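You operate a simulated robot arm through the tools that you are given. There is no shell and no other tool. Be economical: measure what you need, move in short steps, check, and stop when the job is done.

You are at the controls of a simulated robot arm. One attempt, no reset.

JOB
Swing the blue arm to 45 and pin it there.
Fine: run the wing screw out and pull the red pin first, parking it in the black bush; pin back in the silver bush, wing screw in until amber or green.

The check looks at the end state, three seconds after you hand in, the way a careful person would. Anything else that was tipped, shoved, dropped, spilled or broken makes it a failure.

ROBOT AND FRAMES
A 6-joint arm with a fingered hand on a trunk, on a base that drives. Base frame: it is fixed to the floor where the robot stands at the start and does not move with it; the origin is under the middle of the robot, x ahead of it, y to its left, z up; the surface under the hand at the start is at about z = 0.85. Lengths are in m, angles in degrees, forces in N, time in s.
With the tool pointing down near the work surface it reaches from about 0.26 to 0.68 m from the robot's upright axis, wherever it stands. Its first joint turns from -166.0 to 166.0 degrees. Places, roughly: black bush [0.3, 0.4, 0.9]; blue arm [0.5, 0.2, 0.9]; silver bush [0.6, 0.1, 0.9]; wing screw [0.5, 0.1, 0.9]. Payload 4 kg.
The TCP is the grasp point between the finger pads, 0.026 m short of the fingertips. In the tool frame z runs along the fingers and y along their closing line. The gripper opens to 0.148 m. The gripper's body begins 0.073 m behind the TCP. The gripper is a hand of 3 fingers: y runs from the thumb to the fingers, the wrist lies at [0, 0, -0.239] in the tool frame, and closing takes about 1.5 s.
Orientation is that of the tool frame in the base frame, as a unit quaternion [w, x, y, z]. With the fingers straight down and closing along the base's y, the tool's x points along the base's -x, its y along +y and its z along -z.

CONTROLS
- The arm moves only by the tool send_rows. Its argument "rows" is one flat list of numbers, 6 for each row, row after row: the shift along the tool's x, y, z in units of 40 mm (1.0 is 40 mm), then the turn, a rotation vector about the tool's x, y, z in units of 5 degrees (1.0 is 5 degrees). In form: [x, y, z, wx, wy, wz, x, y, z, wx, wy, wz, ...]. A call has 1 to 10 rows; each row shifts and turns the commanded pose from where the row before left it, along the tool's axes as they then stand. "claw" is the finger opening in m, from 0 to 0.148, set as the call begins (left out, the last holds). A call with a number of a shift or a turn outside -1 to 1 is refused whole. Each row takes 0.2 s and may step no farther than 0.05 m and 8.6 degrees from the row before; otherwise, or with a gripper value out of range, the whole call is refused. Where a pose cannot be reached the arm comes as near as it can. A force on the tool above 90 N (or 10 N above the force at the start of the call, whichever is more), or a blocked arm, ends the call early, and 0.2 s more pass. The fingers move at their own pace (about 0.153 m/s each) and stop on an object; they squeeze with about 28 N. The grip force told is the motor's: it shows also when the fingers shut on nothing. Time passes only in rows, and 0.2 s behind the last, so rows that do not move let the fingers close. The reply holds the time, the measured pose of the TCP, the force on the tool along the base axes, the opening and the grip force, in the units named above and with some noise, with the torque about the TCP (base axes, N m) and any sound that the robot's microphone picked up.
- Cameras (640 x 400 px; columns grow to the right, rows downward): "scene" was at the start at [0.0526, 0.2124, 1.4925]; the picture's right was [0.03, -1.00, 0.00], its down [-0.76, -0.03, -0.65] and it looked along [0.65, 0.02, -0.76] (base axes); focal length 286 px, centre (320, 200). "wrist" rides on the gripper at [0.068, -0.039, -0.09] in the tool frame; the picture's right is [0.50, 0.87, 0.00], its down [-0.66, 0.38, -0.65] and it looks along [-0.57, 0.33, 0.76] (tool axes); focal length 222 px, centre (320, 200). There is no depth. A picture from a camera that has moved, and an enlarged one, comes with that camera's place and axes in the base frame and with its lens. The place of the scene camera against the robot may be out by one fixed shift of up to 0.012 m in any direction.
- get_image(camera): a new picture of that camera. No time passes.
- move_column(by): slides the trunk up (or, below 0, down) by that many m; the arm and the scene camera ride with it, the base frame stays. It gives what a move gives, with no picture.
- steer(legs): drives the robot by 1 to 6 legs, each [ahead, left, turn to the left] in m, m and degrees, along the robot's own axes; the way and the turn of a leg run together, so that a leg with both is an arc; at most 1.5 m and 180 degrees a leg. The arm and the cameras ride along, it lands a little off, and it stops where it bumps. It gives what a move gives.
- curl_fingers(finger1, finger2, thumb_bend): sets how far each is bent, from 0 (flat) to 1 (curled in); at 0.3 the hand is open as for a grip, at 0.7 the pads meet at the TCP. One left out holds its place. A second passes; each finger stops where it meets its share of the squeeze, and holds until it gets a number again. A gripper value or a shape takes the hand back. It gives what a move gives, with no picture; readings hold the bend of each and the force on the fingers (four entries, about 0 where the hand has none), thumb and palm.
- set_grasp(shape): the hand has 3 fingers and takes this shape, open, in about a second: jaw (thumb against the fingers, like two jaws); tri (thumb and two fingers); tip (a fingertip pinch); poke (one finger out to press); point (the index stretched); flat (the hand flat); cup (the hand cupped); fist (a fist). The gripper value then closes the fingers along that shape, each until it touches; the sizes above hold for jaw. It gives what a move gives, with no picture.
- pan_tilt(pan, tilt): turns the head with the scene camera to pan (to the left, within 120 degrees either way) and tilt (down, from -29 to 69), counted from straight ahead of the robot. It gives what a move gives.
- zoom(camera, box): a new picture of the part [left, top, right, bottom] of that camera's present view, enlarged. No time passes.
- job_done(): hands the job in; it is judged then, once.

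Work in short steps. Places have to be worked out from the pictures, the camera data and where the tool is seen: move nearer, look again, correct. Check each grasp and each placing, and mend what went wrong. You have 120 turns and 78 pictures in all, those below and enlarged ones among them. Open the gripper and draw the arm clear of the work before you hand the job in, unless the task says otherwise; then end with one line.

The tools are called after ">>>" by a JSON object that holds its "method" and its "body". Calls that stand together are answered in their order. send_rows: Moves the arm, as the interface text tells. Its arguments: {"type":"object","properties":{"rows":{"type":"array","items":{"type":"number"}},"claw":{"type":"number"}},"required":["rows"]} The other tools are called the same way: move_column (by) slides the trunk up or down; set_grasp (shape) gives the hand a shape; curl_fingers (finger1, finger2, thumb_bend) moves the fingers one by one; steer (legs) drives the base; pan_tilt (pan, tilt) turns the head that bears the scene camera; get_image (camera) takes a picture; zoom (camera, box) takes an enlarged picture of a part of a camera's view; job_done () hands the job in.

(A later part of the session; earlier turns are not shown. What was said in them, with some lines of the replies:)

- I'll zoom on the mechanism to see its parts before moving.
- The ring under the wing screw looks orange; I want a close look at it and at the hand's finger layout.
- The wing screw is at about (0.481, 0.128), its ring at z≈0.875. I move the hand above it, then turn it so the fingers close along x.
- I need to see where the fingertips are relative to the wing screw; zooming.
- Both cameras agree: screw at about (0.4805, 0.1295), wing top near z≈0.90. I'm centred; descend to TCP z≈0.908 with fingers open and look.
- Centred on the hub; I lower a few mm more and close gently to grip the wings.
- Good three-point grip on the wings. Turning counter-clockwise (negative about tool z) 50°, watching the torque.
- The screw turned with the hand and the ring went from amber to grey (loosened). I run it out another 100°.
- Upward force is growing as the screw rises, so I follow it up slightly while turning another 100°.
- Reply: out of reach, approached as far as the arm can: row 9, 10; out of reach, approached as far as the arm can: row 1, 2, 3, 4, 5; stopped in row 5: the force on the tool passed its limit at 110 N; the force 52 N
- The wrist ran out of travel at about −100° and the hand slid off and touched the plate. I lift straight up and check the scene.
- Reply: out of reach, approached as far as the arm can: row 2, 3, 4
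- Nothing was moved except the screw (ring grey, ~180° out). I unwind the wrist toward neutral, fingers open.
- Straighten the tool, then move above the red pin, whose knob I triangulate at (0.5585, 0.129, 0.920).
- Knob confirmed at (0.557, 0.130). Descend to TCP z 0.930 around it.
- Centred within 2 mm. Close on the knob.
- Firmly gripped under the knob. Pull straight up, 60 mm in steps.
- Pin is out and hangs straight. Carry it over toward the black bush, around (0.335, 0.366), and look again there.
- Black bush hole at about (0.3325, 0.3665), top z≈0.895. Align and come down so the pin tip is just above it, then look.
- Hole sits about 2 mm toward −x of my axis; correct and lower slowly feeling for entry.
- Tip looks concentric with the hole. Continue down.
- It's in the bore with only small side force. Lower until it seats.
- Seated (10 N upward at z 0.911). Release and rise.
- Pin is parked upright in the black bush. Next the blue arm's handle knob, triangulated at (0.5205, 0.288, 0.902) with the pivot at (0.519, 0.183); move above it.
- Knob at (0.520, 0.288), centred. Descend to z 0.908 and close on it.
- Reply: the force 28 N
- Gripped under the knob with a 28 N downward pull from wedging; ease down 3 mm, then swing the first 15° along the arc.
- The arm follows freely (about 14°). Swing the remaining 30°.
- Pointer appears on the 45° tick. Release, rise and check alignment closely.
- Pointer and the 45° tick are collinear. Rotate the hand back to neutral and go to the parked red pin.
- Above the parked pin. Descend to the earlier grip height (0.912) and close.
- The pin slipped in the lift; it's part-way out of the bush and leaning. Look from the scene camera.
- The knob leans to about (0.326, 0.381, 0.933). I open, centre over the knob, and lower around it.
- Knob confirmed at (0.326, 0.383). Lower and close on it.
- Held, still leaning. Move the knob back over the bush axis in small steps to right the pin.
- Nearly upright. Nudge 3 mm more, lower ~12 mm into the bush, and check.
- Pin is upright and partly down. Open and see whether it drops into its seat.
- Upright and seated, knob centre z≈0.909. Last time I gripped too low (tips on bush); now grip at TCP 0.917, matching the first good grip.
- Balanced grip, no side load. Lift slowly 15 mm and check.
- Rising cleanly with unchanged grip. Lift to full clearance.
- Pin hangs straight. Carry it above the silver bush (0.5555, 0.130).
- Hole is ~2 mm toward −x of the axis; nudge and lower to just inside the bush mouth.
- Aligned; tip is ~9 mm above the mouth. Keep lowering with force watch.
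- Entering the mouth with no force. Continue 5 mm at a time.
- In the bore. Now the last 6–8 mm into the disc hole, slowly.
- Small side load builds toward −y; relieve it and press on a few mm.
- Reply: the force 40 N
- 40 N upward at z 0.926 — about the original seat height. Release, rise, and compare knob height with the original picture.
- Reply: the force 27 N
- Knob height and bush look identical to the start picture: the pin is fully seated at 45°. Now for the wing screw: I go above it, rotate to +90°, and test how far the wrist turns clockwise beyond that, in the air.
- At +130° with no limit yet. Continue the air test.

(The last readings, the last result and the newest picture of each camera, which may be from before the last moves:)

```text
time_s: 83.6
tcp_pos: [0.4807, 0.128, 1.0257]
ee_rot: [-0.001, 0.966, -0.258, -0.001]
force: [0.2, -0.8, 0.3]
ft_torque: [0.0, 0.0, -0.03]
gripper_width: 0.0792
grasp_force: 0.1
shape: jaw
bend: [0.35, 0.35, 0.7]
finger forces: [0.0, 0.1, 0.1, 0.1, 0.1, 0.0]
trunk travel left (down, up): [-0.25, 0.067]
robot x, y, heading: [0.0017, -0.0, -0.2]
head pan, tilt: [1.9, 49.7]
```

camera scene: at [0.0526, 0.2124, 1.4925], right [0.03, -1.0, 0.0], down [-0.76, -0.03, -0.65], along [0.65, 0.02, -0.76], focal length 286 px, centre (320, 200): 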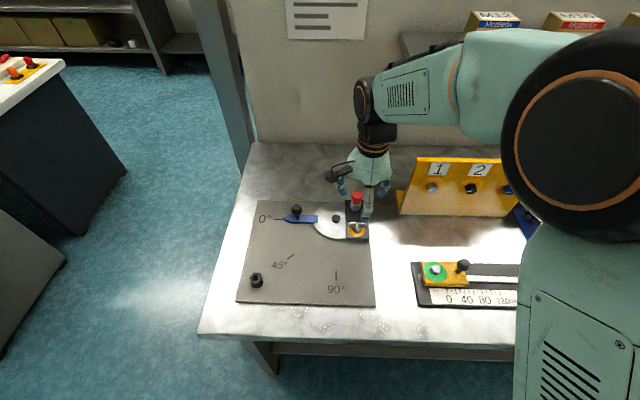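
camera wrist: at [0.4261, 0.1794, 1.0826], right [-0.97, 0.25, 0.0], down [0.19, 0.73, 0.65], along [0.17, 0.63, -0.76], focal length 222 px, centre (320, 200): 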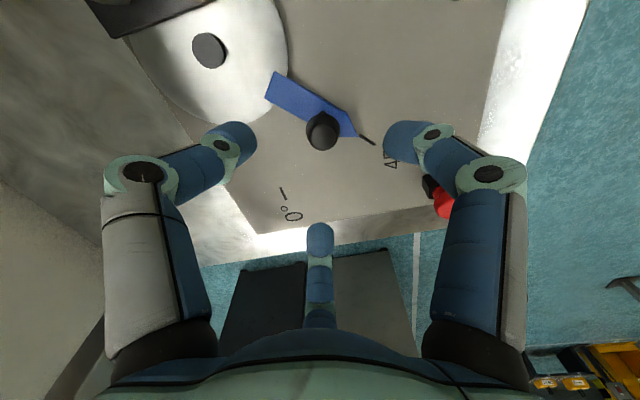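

Range extends beyond +210°. Return to +90° and look at the wing screw from above.

>>> {"method": "send_rows", "body": {"rows": [0, 0, 0, 0, 0, -1, 0, 0, 0, 0, 0, -1, 0, 0, 0, 0, 0, -1, 0, 0, 0, 0, 0, -1, 0, 0, 0, 0, 0, -1, 0, 0, 0, 0, 0, -1, 0, 0, 0, 0, 0, -1, 0, 0, 0, 0, 0, -1, 0, 0, 0, 0, 0, -1, 0, 0, 0, 0, 0, -1]}}

>>> {"method": "send_rows", "body": {"rows": [0, 0, 0, 0, 0, -1, 0, 0, 0, 0, 0, -1, 0, 0, 0, 0, 0, -1, 0, 0, 0, 0, 0, -1, 0, 0, 0, 0, 0, -1, 0, 0, 0, 0, 0, -1, 0, 0, 0, 0, 0, -1, 0, 0, 0, 0, 0, -1, 0, 0, 0, 0, 0, -1, 0, 0, 0, 0, 0, -1]}}

>>> {"method": "send_rows", "body": {"rows": [0.025, 0, 0.65, 0, 0, -1, 0, 0, 0.65, 0, 0, -1, 0, 0, 0.65, 0, 0, -1, 0, 0, 0, 0, 0, -1]}}

>>> {"method": "zoom", "body": {"camera": "wrist", "box": [180, 40, 480, 260]}}

```text
time_s: 85.8
tcp_pos: [0.4789, 0.1287, 1.0245]
ee_rot: [0.0, 0.984, 0.177, 0.001]
force: [0.0, -0.5, -0.6]
ft_torque: [-0.02, 0.02, -0.01]
gripper_width: 0.0794
grasp_force: 0.0
shape: jaw
bend: [0.35, 0.35, 0.7]
finger forces: [0.0, 0.0, 0.1, 0.0, 0.0, 0.0]
trunk travel left (down, up): [-0.25, 0.067]
robot x, y, heading: [-0.0035, 0.0, -0.2]
head pan, tilt: [1.9, 49.7]
```

```text
time_s: 88.0
tcp_pos: [0.4796, 0.1284, 1.0256]
ee_rot: [0.0, 0.818, 0.575, 0.0]
force: [-0.1, 0.3, 0.2]
ft_torque: [-0.01, -0.03, 0.03]
gripper_width: 0.0794
grasp_force: 0.1
shape: jaw
bend: [0.35, 0.35, 0.7]
finger forces: [0.0, 0.1, 0.0, 0.0, 0.0, 0.1]
trunk travel left (down, up): [-0.25, 0.067]
robot x, y, heading: [0.0016, -0.0024, -0.1]
head pan, tilt: [1.9, 49.7]
```

```text
time_s: 89.0
tcp_pos: [0.4826, 0.1294, 0.9478]
ee_rot: [0.0, 0.706, 0.708, 0.001]
force: [-0.6, -0.2, 0.2]
ft_torque: [-0.03, 0.01, 0.0]
gripper_width: 0.0799
grasp_force: 0.1
shape: jaw
bend: [0.35, 0.35, 0.7]
finger forces: [0.0, 0.0, 0.0, 0.0, 0.1, 0.1]
trunk travel left (down, up): [-0.25, 0.067]
robot x, y, heading: [0.0025, -0.0, -0.1]
head pan, tilt: [1.9, 49.7]
```

```text
1.82 times, centred on (330, 150) of wrist
camera zoom: at [0.4425, 0.1952, 1.0378], right [0.86, 0.5, 0.0], down [0.38, -0.65, 0.65], along [0.33, -0.56, -0.76], focal length 404 px, centre (302, 291)
```

zoom: 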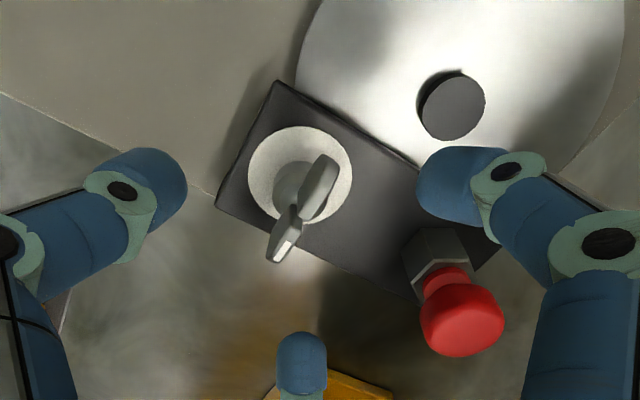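

Wings are along y again. Descend to 0.907 and close, as the first time.

>>> {"method": "send_rows", "body": {"rows": [0, -0.04, 0.5, 0, 0, 0, 0, 0, 0.52, 0, 0, 0, 0, 0, 0, 0, 0, 0]}}

>>> {"method": "send_rows", "body": {"rows": [0, 0, 0, 0, 0, 0, 0, 0, 0, 0, 0, 0, 0, 0, 0, 0, 0, 0, 0, 0, 0, 0, 0, 0, 0, 0, 0, 0, 0, 0], "claw": 0.0}}

>>> {"method": "zoom", "body": {"camera": "wrist", "box": [180, 40, 480, 260]}}

```text
time_s: 89.8
tcp_pos: [0.4795, 0.1285, 0.9071]
ee_rot: [-0.001, 0.706, 0.708, 0.002]
force: [-0.1, -1.4, -0.8]
ft_torque: [-0.01, 0.03, 0.01]
gripper_width: 0.0796
grasp_force: 0.0
shape: jaw
bend: [0.35, 0.35, 0.7]
finger forces: [0.0, 0.0, 0.0, 0.0, 0.1, 0.1]
trunk travel left (down, up): [-0.25, 0.067]
robot x, y, heading: [-0.001, -0.0026, -0.1]
head pan, tilt: [1.9, 49.7]
```

```text
time_s: 91.0
tcp_pos: [0.4785, 0.1288, 0.9053]
ee_rot: [0.0, 0.706, 0.708, 0.0]
force: [-0.7, -1.6, -5.5]
ft_torque: [0.02, 0.02, 0.0]
gripper_width: 0.0153
grasp_force: 28.4
shape: jaw
bend: [0.74, 0.73, 0.7]
finger forces: [24.6, 24.7, 0.1, 0.0, 25.2, 0.0]
trunk travel left (down, up): [-0.25, 0.067]
robot x, y, heading: [-0.0019, -0.0019, -0.1]
head pan, tilt: [1.9, 49.7]
```

```text
1.82 times, centred on (330, 150) of wrist
camera zoom: at [0.4406, 0.1948, 0.9967], right [0.86, 0.5, 0.0], down [0.38, -0.65, 0.65], along [0.33, -0.56, -0.76], focal length 404 px, centre (302, 291)
```

zoom: 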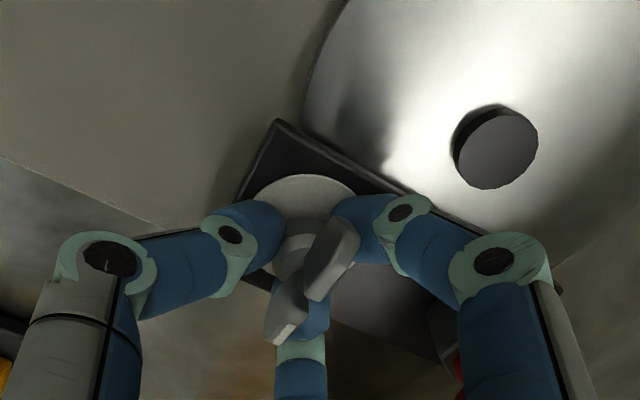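

Good grip. Turn clockwise 100° with slight downward following, then look at the ring.

>>> {"method": "send_rows", "body": {"rows": [0, 0, 0, 0, 0, 1, 0, 0, 0.004, 0, 0, 1, 0, 0, 0.004, 0, 0, 1, 0, 0, 0.004, 0, 0, 1, 0, 0, 0.004, 0, 0, 1, 0, 0, 0.004, 0, 0, 1, 0, 0, 0.004, 0, 0, 1, 0, 0, 0.004, 0, 0, 1, 0, 0, 0.004, 0, 0, 1, 0, 0, 0.004, 0, 0, 1]}}

>>> {"method": "send_rows", "body": {"rows": [0, 0, 0, 0, 0, 1, 0, 0, 0.004, 0, 0, 1, 0, 0, 0.004, 0, 0, 1, 0, 0, 0.004, 0, 0, 1, 0, 0, 0.004, 0, 0, 1, 0, 0, 0.004, 0, 0, 1, 0, 0, 0.004, 0, 0, 1, 0, 0, 0.004, 0, 0, 1, 0, 0, 0.004, 0, 0, 1, 0, 0, 0.004, 0, 0, 1]}}

>>> {"method": "zoom", "body": {"camera": "wrist", "box": [180, 40, 480, 260]}}

```text
time_s: 93.2
tcp_pos: [0.4788, 0.1307, 0.9041]
ee_rot: [0.0, 0.939, 0.343, 0.001]
force: [-7.8, 0.2, -6.5]
ft_torque: [0.09, 0.22, 0.1]
gripper_width: 0.0153
grasp_force: 27.9
shape: jaw
bend: [0.74, 0.73, 0.7]
finger forces: [23.6, 24.9, 0.1, 0.0, 33.9, 0.0]
trunk travel left (down, up): [-0.25, 0.067]
robot x, y, heading: [0.0035, 0.0005, -0.1]
head pan, tilt: [1.9, 49.7]
```

```text
time_s: 95.4
tcp_pos: [0.479, 0.1309, 0.9053]
ee_rot: [-0.001, 0.996, -0.085, 0.003]
force: [-14.2, 13.2, 14.1]
ft_torque: [0.52, 0.29, 0.3]
gripper_width: 0.0162
grasp_force: 28.5
shape: jaw
bend: [0.74, 0.73, 0.7]
finger forces: [31.5, 35.2, 0.1, 0.1, 58.9, 0.1]
trunk travel left (down, up): [-0.25, 0.067]
robot x, y, heading: [0.0013, 0.0015, 0.0]
head pan, tilt: [1.9, 49.7]
```

```text
1.82 times, centred on (330, 150) of wrist
camera zoom: at [0.5515, 0.1561, 0.9954], right [0.34, -0.94, 0.0], down [-0.71, -0.26, 0.65], along [-0.61, -0.22, -0.76], focal length 404 px, centre (302, 291)
```

zoom: 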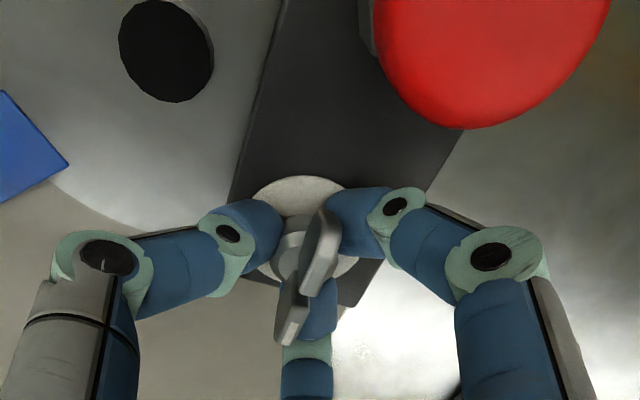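

Ring still grey after 100°; torque rising a bit (0.3 N m). Continue 20° and check.

>>> {"method": "send_rows", "body": {"rows": [0, 0, 0, 0, 0, 1, 0, 0, 0, 0, 0, 1, 0, 0, 0, 0, 0, 1, 0, 0, 0, 0, 0, 1]}}

>>> {"method": "zoom", "body": {"camera": "wrist", "box": [180, 40, 480, 260]}}

```text
time_s: 96.4
tcp_pos: [0.4787, 0.1321, 0.9045]
ee_rot: [-0.001, 0.967, -0.256, 0.003]
force: [-14.4, 19.9, 22.6]
ft_torque: [0.68, 0.09, 0.45]
gripper_width: 0.0159
grasp_force: 28.5
shape: jaw
bend: [0.74, 0.73, 0.7]
finger forces: [38.7, 31.4, 0.0, 0.0, 68.6, 0.0]
trunk travel left (down, up): [-0.25, 0.067]
robot x, y, heading: [0.0012, -0.0, -0.3]
head pan, tilt: [1.9, 49.7]
```

```text
1.82 times, centred on (330, 150) of wrist
camera zoom: at [0.5556, 0.1303, 0.9952], right [0.0, -1.0, 0.0], down [-0.76, 0.0, 0.65], along [-0.65, 0.0, -0.76], focal length 404 px, centre (302, 291)
```

zoom: 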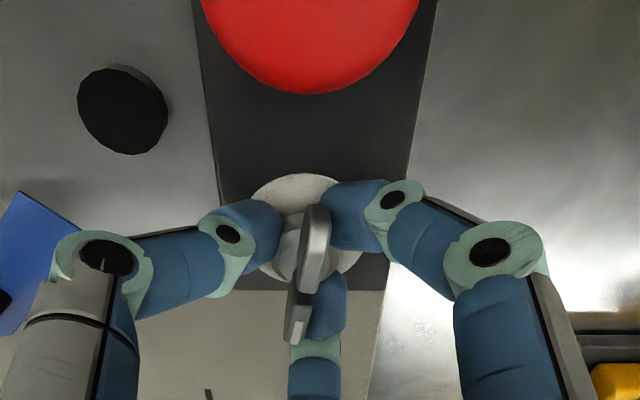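

The hand has slipped about 20° round the wings and sits eccentrically, so I release, rise, and re-grip from the opposite side (wrist back by 200°).

>>> {"method": "send_rows", "body": {"rows": [0, 0, 0, 0, 0, 0, 0, 0, 0, 0, 0, 0, 0, 0, 0, 0, 0, 0, 0, 0, -0.5, 0, 0, 0, 0, 0, -0.8, 0, 0, 0, 0, 0, -0.8, 0, 0, 0], "claw": 0.07}}

>>> {"method": "send_rows", "body": {"rows": [0, 0, 0, 0, 0, -1, 0, 0, 0, 0, 0, -1, 0, 0, 0, 0, 0, -1, 0, 0, 0, 0, 0, -1, 0, 0, 0, 0, 0, -1, 0, 0, 0, 0, 0, -1, 0, 0, 0, 0, 0, -1, 0, 0, 0, 0, 0, -1, 0, 0, 0, 0, 0, -1, 0, 0, 0, 0, 0, -1]}}

>>> {"method": "send_rows", "body": {"rows": [0, 0, 0, 0, 0, -1, 0, 0, 0, 0, 0, -1, 0, 0, 0, 0, 0, -1, 0, 0, 0, 0, 0, -1, 0, 0, 0, 0, 0, -1, 0, 0, 0, 0, 0, -1, 0, 0, 0, 0, 0, -1, 0, 0, 0, 0, 0, -1, 0, 0, 0, 0, 0, -1, 0, 0, 0, 0, 0, -1]}}

>>> {"method": "send_rows", "body": {"rows": [0, 0, 0, 0, 0, -1, 0, 0, 0, 0, 0, -1, 0, 0, 0, 0, 0, -1, 0, 0, 0, 0, 0, -1, 0, 0, 0, 0, 0, -1, 0, 0, 0, 0, 0, -1, 0, 0, 0, 0, 0, -1, 0, 0, 0, 0, 0, -1, 0, 0, 0, 0, 0, -1, 0, 0, 0, 0, 0, -1]}}

>>> {"method": "send_rows", "body": {"rows": [0, 0, 0, 0, 0, -1, 0, 0, 0, 0, 0, -1, 0, 0, 0, 0, 0, -1, 0, 0, 0, 0, 0, -1, 0, 0, 0, 0, 0, -1, 0, 0, 0, 0, 0, -1, 0, 0, 0, 0, 0, -1, 0, 0, 0, 0, 0, -1, 0, 0, 0, 0, 0, -1, 0, 0, 0, 0, 0, -1]}}

>>> {"method": "zoom", "body": {"camera": "wrist", "box": [180, 0, 480, 220]}}

>>> {"method": "zoom", "body": {"camera": "scene", "box": [325, 180, 385, 245]}}

```text
time_s: 97.8
tcp_pos: [0.4807, 0.1296, 0.987]
ee_rot: [-0.001, 0.966, -0.257, 0.001]
force: [-0.1, 0.0, 0.3]
ft_torque: [-0.03, 0.02, 0.01]
gripper_width: 0.0696
grasp_force: 0.1
shape: jaw
bend: [0.38, 0.38, 0.7]
finger forces: [0.0, 0.0, 0.0, 0.0, 0.1, 0.0]
trunk travel left (down, up): [-0.25, 0.067]
robot x, y, heading: [-0.001, 0.0021, -0.0]
head pan, tilt: [1.9, 49.7]
```

```text
time_s: 100.0
tcp_pos: [0.4792, 0.1303, 0.9886]
ee_rot: [-0.001, 0.984, 0.176, 0.001]
force: [0.2, -0.3, 0.5]
ft_torque: [0.02, 0.0, -0.02]
gripper_width: 0.0696
grasp_force: 0.0
shape: jaw
bend: [0.38, 0.38, 0.7]
finger forces: [0.0, 0.1, 0.0, 0.0, 0.0, 0.0]
trunk travel left (down, up): [-0.25, 0.067]
robot x, y, heading: [0.0009, 0.001, -0.1]
head pan, tilt: [1.9, 49.7]
```

```text
time_s: 102.2
tcp_pos: [0.4802, 0.1294, 0.9874]
ee_rot: [-0.001, 0.818, 0.576, 0.001]
force: [-1.3, -0.2, -0.1]
ft_torque: [0.03, -0.03, 0.03]
gripper_width: 0.0696
grasp_force: 0.0
shape: jaw
bend: [0.38, 0.38, 0.7]
finger forces: [0.0, 0.1, 0.1, 0.1, 0.0, 0.1]
trunk travel left (down, up): [-0.25, 0.067]
robot x, y, heading: [0.0037, 0.0026, -0.1]
head pan, tilt: [1.9, 49.7]
```

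```text
time_s: 104.4
tcp_pos: [0.4787, 0.1298, 0.9862]
ee_rot: [0.0, 0.498, 0.867, 0.001]
force: [0.2, -0.3, -0.1]
ft_torque: [-0.02, -0.04, -0.01]
gripper_width: 0.0694
grasp_force: 0.1
shape: jaw
bend: [0.38, 0.38, 0.7]
finger forces: [0.0, 0.0, 0.0, 0.1, 0.0, 0.0]
trunk travel left (down, up): [-0.25, 0.067]
robot x, y, heading: [0.0003, 0.0033, -0.0]
head pan, tilt: [1.9, 49.7]
```

```text
time_s: 106.6
tcp_pos: [0.4793, 0.1294, 0.9861]
ee_rot: [0.001, 0.084, 0.996, 0.001]
force: [-0.3, -0.5, 0.0]
ft_torque: [-0.01, 0.02, -0.03]
gripper_width: 0.0695
grasp_force: 0.0
shape: jaw
bend: [0.38, 0.38, 0.7]
finger forces: [0.0, 0.0, 0.1, 0.0, 0.0, 0.0]
trunk travel left (down, up): [-0.25, 0.067]
robot x, y, heading: [0.0008, 0.0004, -0.1]
head pan, tilt: [1.9, 49.7]
```

```text
1.82 times, centred on (330, 110) of wrist
camera zoom: at [0.4066, 0.1011, 1.0771], right [-0.35, 0.94, 0.0], down [0.71, 0.26, 0.66], along [0.61, 0.23, -0.76], focal length 404 px, centre (302, 364)
```

zoom: 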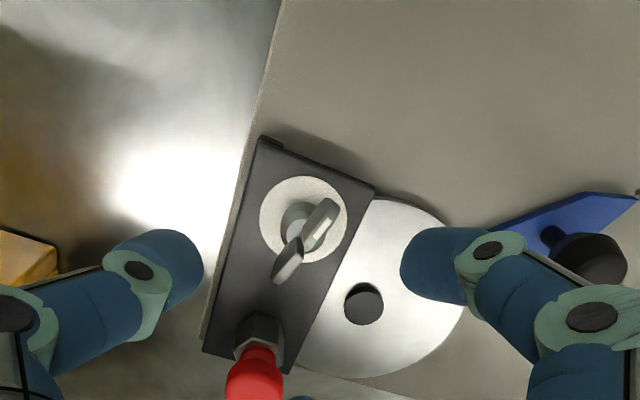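

```text
6.15 times, centred on (355, 212) of scene
camera zoom: at [0.0533, 0.2122, 1.4925], right [0.03, -1.0, 0.0], down [-0.76, -0.02, -0.65], along [0.65, 0.02, -0.76], focal length 1762 px, centre (105, 123)
```

zoom: 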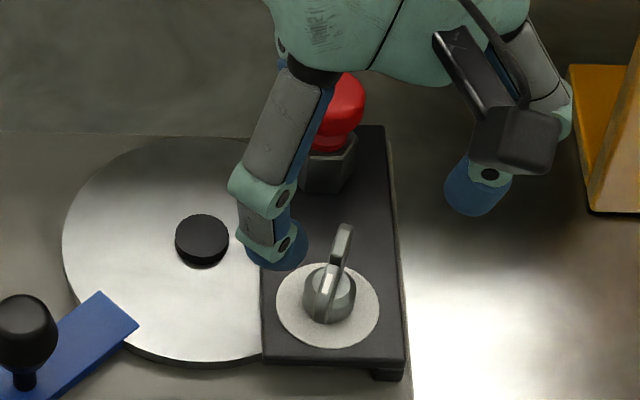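

Wings now point along about −12° from x. To keep fingers away from the pin I grip at wrist yaw 72° instead (a finger opposing, others straddling the pin). Rotate there.

>>> {"method": "send_rows", "body": {"rows": [0, 0, 0, 0, 0, 1, 0, 0, 0, 0, 0, 1, 0, 0, 0, 0, 0, 1, 0, 0, 0, 0, 0, 1, 0, 0, 0, 0, 0, 1, 0, 0, 0, 0, 0, 1, 0, 0, 0, 0, 0, 1, 0, 0, 0, 0, 0, 1, 0, 0, 0, 0, 0, 1, 0, 0, 0, 0, 0, 1]}}

>>> {"method": "send_rows", "body": {"rows": [0, 0, 0, 0, 0, 1, 0, 0, 0, 0, 0, 1, 0, 0, 0.6, 0, 0, 0.4, 0, 0, 0.6, 0, 0, 0]}}

>>> {"method": "zoom", "body": {"camera": "wrist", "box": [180, 40, 480, 260]}}

```text
time_s: 108.8
tcp_pos: [0.4793, 0.1297, 0.9877]
ee_rot: [0.0, 0.499, 0.866, 0.001]
force: [0.1, 0.5, 0.2]
ft_torque: [0.01, 0.03, -0.02]
gripper_width: 0.0693
grasp_force: 0.1
shape: jaw
bend: [0.38, 0.38, 0.7]
finger forces: [0.0, 0.0, 0.0, 0.0, 0.0, 0.1]
trunk travel left (down, up): [-0.25, 0.067]
robot x, y, heading: [0.0016, -0.0004, -0.1]
head pan, tilt: [1.9, 49.7]
```

```text
time_s: 109.8
tcp_pos: [0.4803, 0.1294, 0.9385]
ee_rot: [0.0, 0.586, 0.81, 0.0]
force: [0.7, 0.4, -1.0]
ft_torque: [-0.03, -0.05, -0.02]
gripper_width: 0.0697
grasp_force: 0.1
shape: jaw
bend: [0.38, 0.38, 0.7]
finger forces: [0.0, 0.0, 0.0, 0.0, 0.0, 0.0]
trunk travel left (down, up): [-0.25, 0.067]
robot x, y, heading: [0.0014, -0.0004, -0.2]
head pan, tilt: [1.9, 49.7]
```

```text
1.82 times, centred on (330, 150) of wrist
camera zoom: at [0.4216, 0.1798, 1.0294], right [0.67, 0.74, 0.0], down [0.56, -0.51, 0.65], along [0.49, -0.44, -0.76], focal length 404 px, centre (302, 291)
```

zoom: 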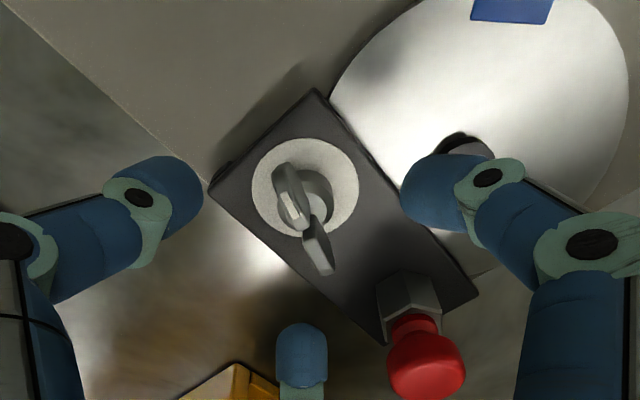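

Clearances look good. Descend and close on the wings.

>>> {"method": "send_rows", "body": {"rows": [0, 0, 0.4, 0, 0, 0, 0, 0, 0.4, 0, 0, 0]}}

>>> {"method": "send_rows", "body": {"rows": [0, 0, 0, 0, 0, 0, 0, 0, 0, 0, 0, 0, 0, 0, 0, 0, 0, 0, 0, 0, 0, 0, 0, 0, 0, 0, 0, 0, 0, 0], "claw": 0.0}}

>>> {"method": "zoom", "body": {"camera": "wrist", "box": [180, 40, 480, 260]}}

```text
time_s: 110.4
tcp_pos: [0.479, 0.1289, 0.9071]
ee_rot: [0.001, 0.586, 0.81, 0.001]
force: [-0.2, -0.1, -0.4]
ft_torque: [0.04, -0.01, 0.01]
gripper_width: 0.0695
grasp_force: 0.0
shape: jaw
bend: [0.38, 0.38, 0.7]
finger forces: [0.1, 0.0, 0.0, 0.0, 0.0, 0.0]
trunk travel left (down, up): [-0.25, 0.067]
robot x, y, heading: [-0.0001, 0.0028, -0.0]
head pan, tilt: [1.9, 49.7]
```

```text
time_s: 111.6
tcp_pos: [0.4793, 0.1304, 0.9062]
ee_rot: [0.0, 0.586, 0.81, 0.0]
force: [-1.8, -1.3, -5.3]
ft_torque: [-0.01, 0.04, 0.04]
gripper_width: 0.0155
grasp_force: 28.1
shape: jaw
bend: [0.74, 0.74, 0.7]
finger forces: [25.0, 22.3, 0.0, 0.0, 25.2, 0.0]
trunk travel left (down, up): [-0.25, 0.067]
robot x, y, heading: [0.0018, -0.0018, -0.3]
head pan, tilt: [1.9, 49.7]
```

```text
1.82 times, centred on (330, 150) of wrist
camera zoom: at [0.4213, 0.1795, 0.997], right [0.67, 0.75, 0.0], down [0.56, -0.5, 0.65], along [0.49, -0.43, -0.76], focal length 404 px, centre (302, 291)
```

zoom: 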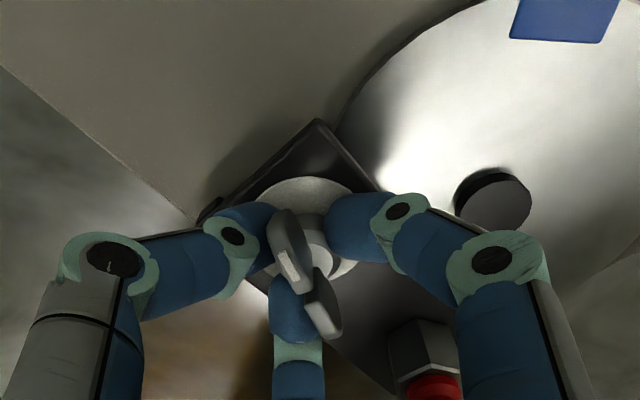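

Gripped evenly. Turn clockwise 50°.

>>> {"method": "send_rows", "body": {"rows": [0, 0, 0, 0, 0, 1, 0, 0, 0, 0, 0, 1, 0, 0, 0, 0, 0, 1, 0, 0, 0, 0, 0, 1, 0, 0, 0, 0, 0, 1, 0, 0, 0, 0, 0, 1, 0, 0, 0, 0, 0, 1, 0, 0, 0, 0, 0, 1, 0, 0, 0, 0, 0, 1, 0, 0, 0, 0, 0, 1]}}

>>> {"method": "zoom", "body": {"camera": "wrist", "box": [180, 40, 480, 260]}}

```text
time_s: 113.8
tcp_pos: [0.4804, 0.1306, 0.9064]
ee_rot: [-0.001, 0.874, 0.485, -0.001]
force: [-10.5, 0.5, -19.5]
ft_torque: [0.04, 0.22, 0.07]
gripper_width: 0.0148
grasp_force: 27.7
shape: jaw
bend: [0.74, 0.74, 0.7]
finger forces: [23.2, 20.9, 0.0, 0.1, 29.1, 0.1]
trunk travel left (down, up): [-0.25, 0.067]
robot x, y, heading: [-0.0015, 0.0001, -0.3]
head pan, tilt: [1.9, 49.7]
```

```text
1.82 times, centred on (330, 150) of wrist
camera zoom: at [0.4821, 0.2063, 0.9967], right [1.0, -0.03, 0.0], down [-0.02, -0.76, 0.65], along [-0.02, -0.65, -0.76], focal length 404 px, centre (302, 291)
```

zoom: 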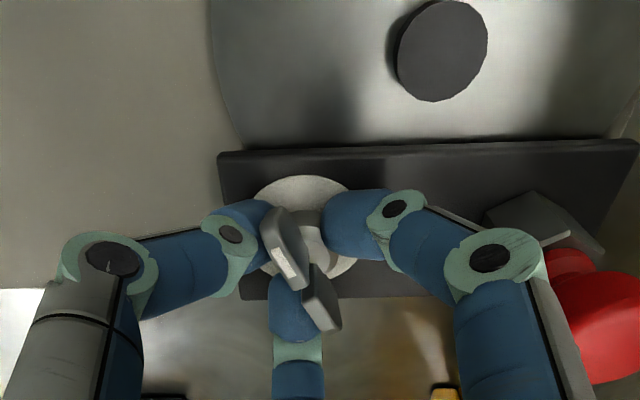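

Wings still follow the hand; forces act at wing level (not the pin). Ease down 1 mm and turn 30° more.

>>> {"method": "send_rows", "body": {"rows": [0, 0, 0.03, 0, 0, 0, 0, 0, 0, 0, 0, 1, 0, 0, 0, 0, 0, 1, 0, 0, 0, 0, 0, 1, 0, 0, 0, 0, 0, 1, 0, 0, 0, 0, 0, 1, 0, 0, 0, 0, 0, 1]}}

>>> {"method": "zoom", "body": {"camera": "wrist", "box": [180, 40, 480, 260]}}

```text
time_s: 115.4
tcp_pos: [0.4786, 0.1313, 0.9061]
ee_rot: [-0.001, 0.97, 0.243, 0.0]
force: [-14.8, 4.8, -18.3]
ft_torque: [0.13, 0.34, 0.25]
gripper_width: 0.0143
grasp_force: 27.6
shape: jaw
bend: [0.73, 0.74, 0.7]
finger forces: [24.8, 20.1, 0.1, 0.0, 37.7, 0.0]
trunk travel left (down, up): [-0.25, 0.067]
robot x, y, heading: [-0.0025, 0.0011, -0.0]
head pan, tilt: [1.9, 49.7]
```

```text
1.82 times, centred on (330, 150) of wrist
camera zoom: at [0.5202, 0.1948, 0.9957], right [0.85, -0.53, 0.0], down [-0.4, -0.64, 0.65], along [-0.35, -0.56, -0.76], focal length 404 px, centre (302, 291)
```

zoom: 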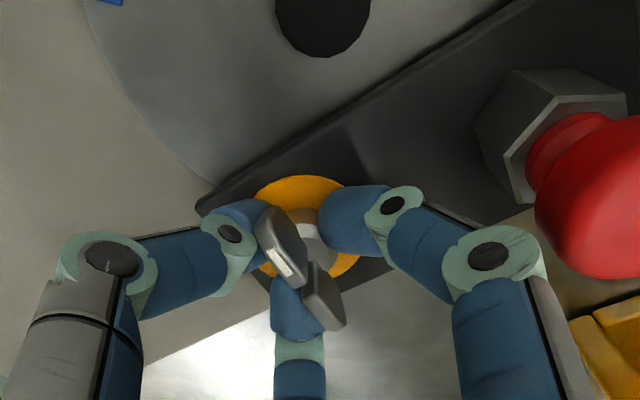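

The ring is amber. Turn 10° more for margin, then check it.

>>> {"method": "send_rows", "body": {"rows": [0, 0, 0, 0, 0, 1, 0, 0, 0, 0, 0, 1, 0, 0, 0, 0, 0, 0]}}

>>> {"method": "zoom", "body": {"camera": "wrist", "box": [180, 40, 480, 260]}}

```text
time_s: 116.2
tcp_pos: [0.4782, 0.13, 0.9056]
ee_rot: [0.0, 0.987, 0.158, -0.001]
force: [-20.6, 5.6, -21.1]
ft_torque: [0.17, 0.45, 0.3]
gripper_width: 0.0144
grasp_force: 28.3
shape: jaw
bend: [0.73, 0.73, 0.7]
finger forces: [23.4, 19.9, 0.0, 0.0, 40.0, 0.0]
trunk travel left (down, up): [-0.25, 0.067]
robot x, y, heading: [-0.001, 0.0015, -0.2]
head pan, tilt: [1.9, 49.7]
```

```text
1.82 times, centred on (330, 150) of wrist
camera zoom: at [0.5306, 0.1868, 0.9958], right [0.75, -0.67, 0.0], down [-0.5, -0.56, 0.65], along [-0.44, -0.49, -0.76], focal length 404 px, centre (302, 291)
```

zoom: 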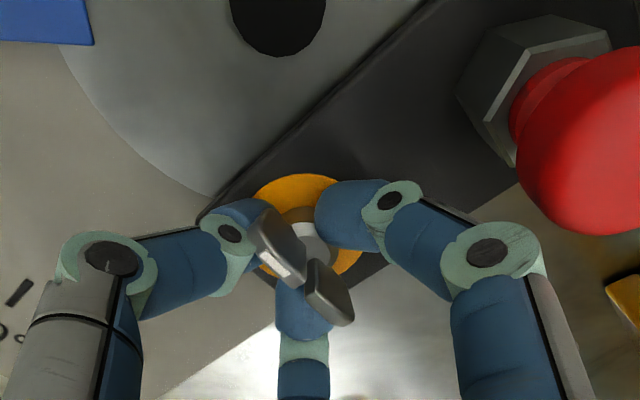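

Amber holds. One finger faces the pin, so I open only slightly (0.03) and lift straight up before opening wide.

>>> {"method": "send_rows", "body": {"rows": [0, 0, 0, 0, 0, 0, 0, 0, 0, 0, 0, 0, 0, 0, -0.2, 0, 0, 0, 0, 0, -0.3, 0, 0, 0, 0, 0, -0.8, 0, 0, 0, 0, 0, -0.8, 0, 0, 0, 0, 0, -0.8, 0, 0, 0], "claw": 0.032}}

>>> {"method": "get_image", "body": {"camera": "wrist"}}

```text
time_s: 117.8
tcp_pos: [0.4795, 0.1296, 1.0217]
ee_rot: [-0.002, 0.987, 0.158, 0.001]
force: [0.3, 0.2, -0.6]
ft_torque: [0.0, 0.0, 0.01]
gripper_width: 0.0318
grasp_force: 0.2
shape: jaw
bend: [0.76, 0.76, 0.7]
finger forces: [0.0, 0.0, 0.0, 0.1, 0.1, 0.0]
trunk travel left (down, up): [-0.25, 0.067]
robot x, y, heading: [-0.0008, -0.0041, -0.2]
head pan, tilt: [1.9, 49.7]
```

```text
9 pictures are left
camera wrist: at [0.5312, 0.1863, 1.1126], right [0.75, -0.67, 0.0], down [-0.5, -0.57, 0.65], along [-0.43, -0.49, -0.76], focal length 222 px, centre (320, 200)
```

wrist: 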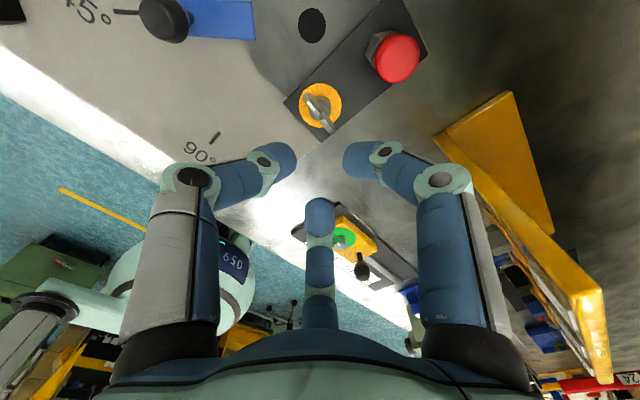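

Ring stays amber, pin upright, pointer at 45°. Raise the arm, draw back, and open.

>>> {"method": "send_rows", "body": {"rows": [0, 0, -0.9, 0, 0, 0, 0, 0, -0.9, 0, 0, 0, 0, 0, -0.9, 0, 0, 0, 0, 0, -0.9, 0, 0, 0, -0.8, 0, 0, 0, 0, 0, -0.8, 0, 0, 0, 0, 0, -0.8, 0, 0, 0, 0, 0, -0.8, 0, 0, 0, 0, 0], "claw": 0.12}}

>>> {"method": "get_image", "body": {"camera": "scene"}}

>>> {"method": "zoom", "body": {"camera": "scene", "box": [240, 180, 390, 310]}}

```text
time_s: 119.6
tcp_pos: [0.3575, 0.0894, 1.1669]
ee_rot: [0.0, 0.987, 0.158, 0.001]
force: [-0.2, -0.2, -0.7]
ft_torque: [0.02, -0.01, 0.02]
gripper_width: 0.1199
grasp_force: 0.0
shape: jaw
bend: [0.25, 0.25, 0.46]
finger forces: [0.1, 0.0, 0.0, 0.0, 0.0, 0.0]
trunk travel left (down, up): [-0.25, 0.067]
robot x, y, heading: [-0.0001, 0.0008, 0.1]
head pan, tilt: [1.9, 49.7]
```

```text
8 pictures are left
camera scene: at [0.0522, 0.2119, 1.4925], right [0.03, -1.0, 0.0], down [-0.76, -0.02, -0.65], along [0.65, 0.02, -0.76], focal length 286 px, centre (320, 200)
```

scene: 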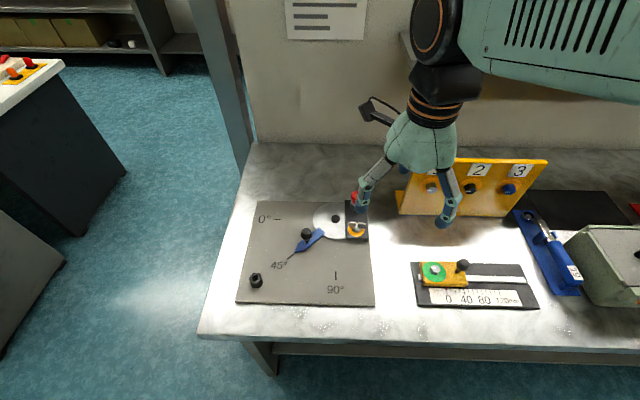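

```text
3.08 times, centred on (315, 245) of scene
camera zoom: at [0.0522, 0.2119, 1.4925], right [0.03, -1.0, 0.0], down [-0.76, -0.02, -0.65], along [0.65, 0.02, -0.76], focal length 881 px, centre (335, 62)
```

zoom: 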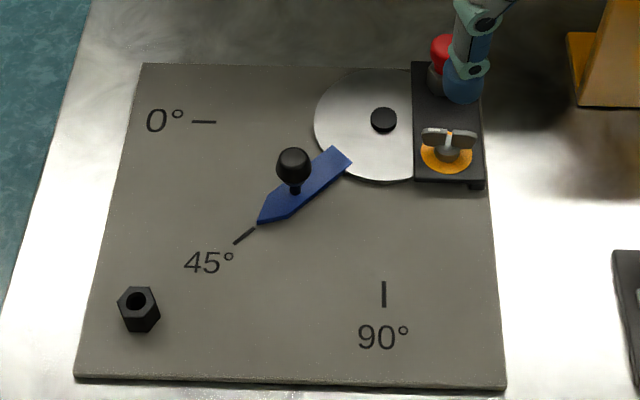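

Everything checks out: pointer on 45°, pin in the silver bush, black bush empty, ring amber, neighbours untouched and the arm clear. Handing in.

>>> {"method": "job_done", "body": {}}

```text
The job is handed in.
```

The blue arm is at 45° with the red pin back in the silver bush, and the wing screw is run in until its ring shows amber.
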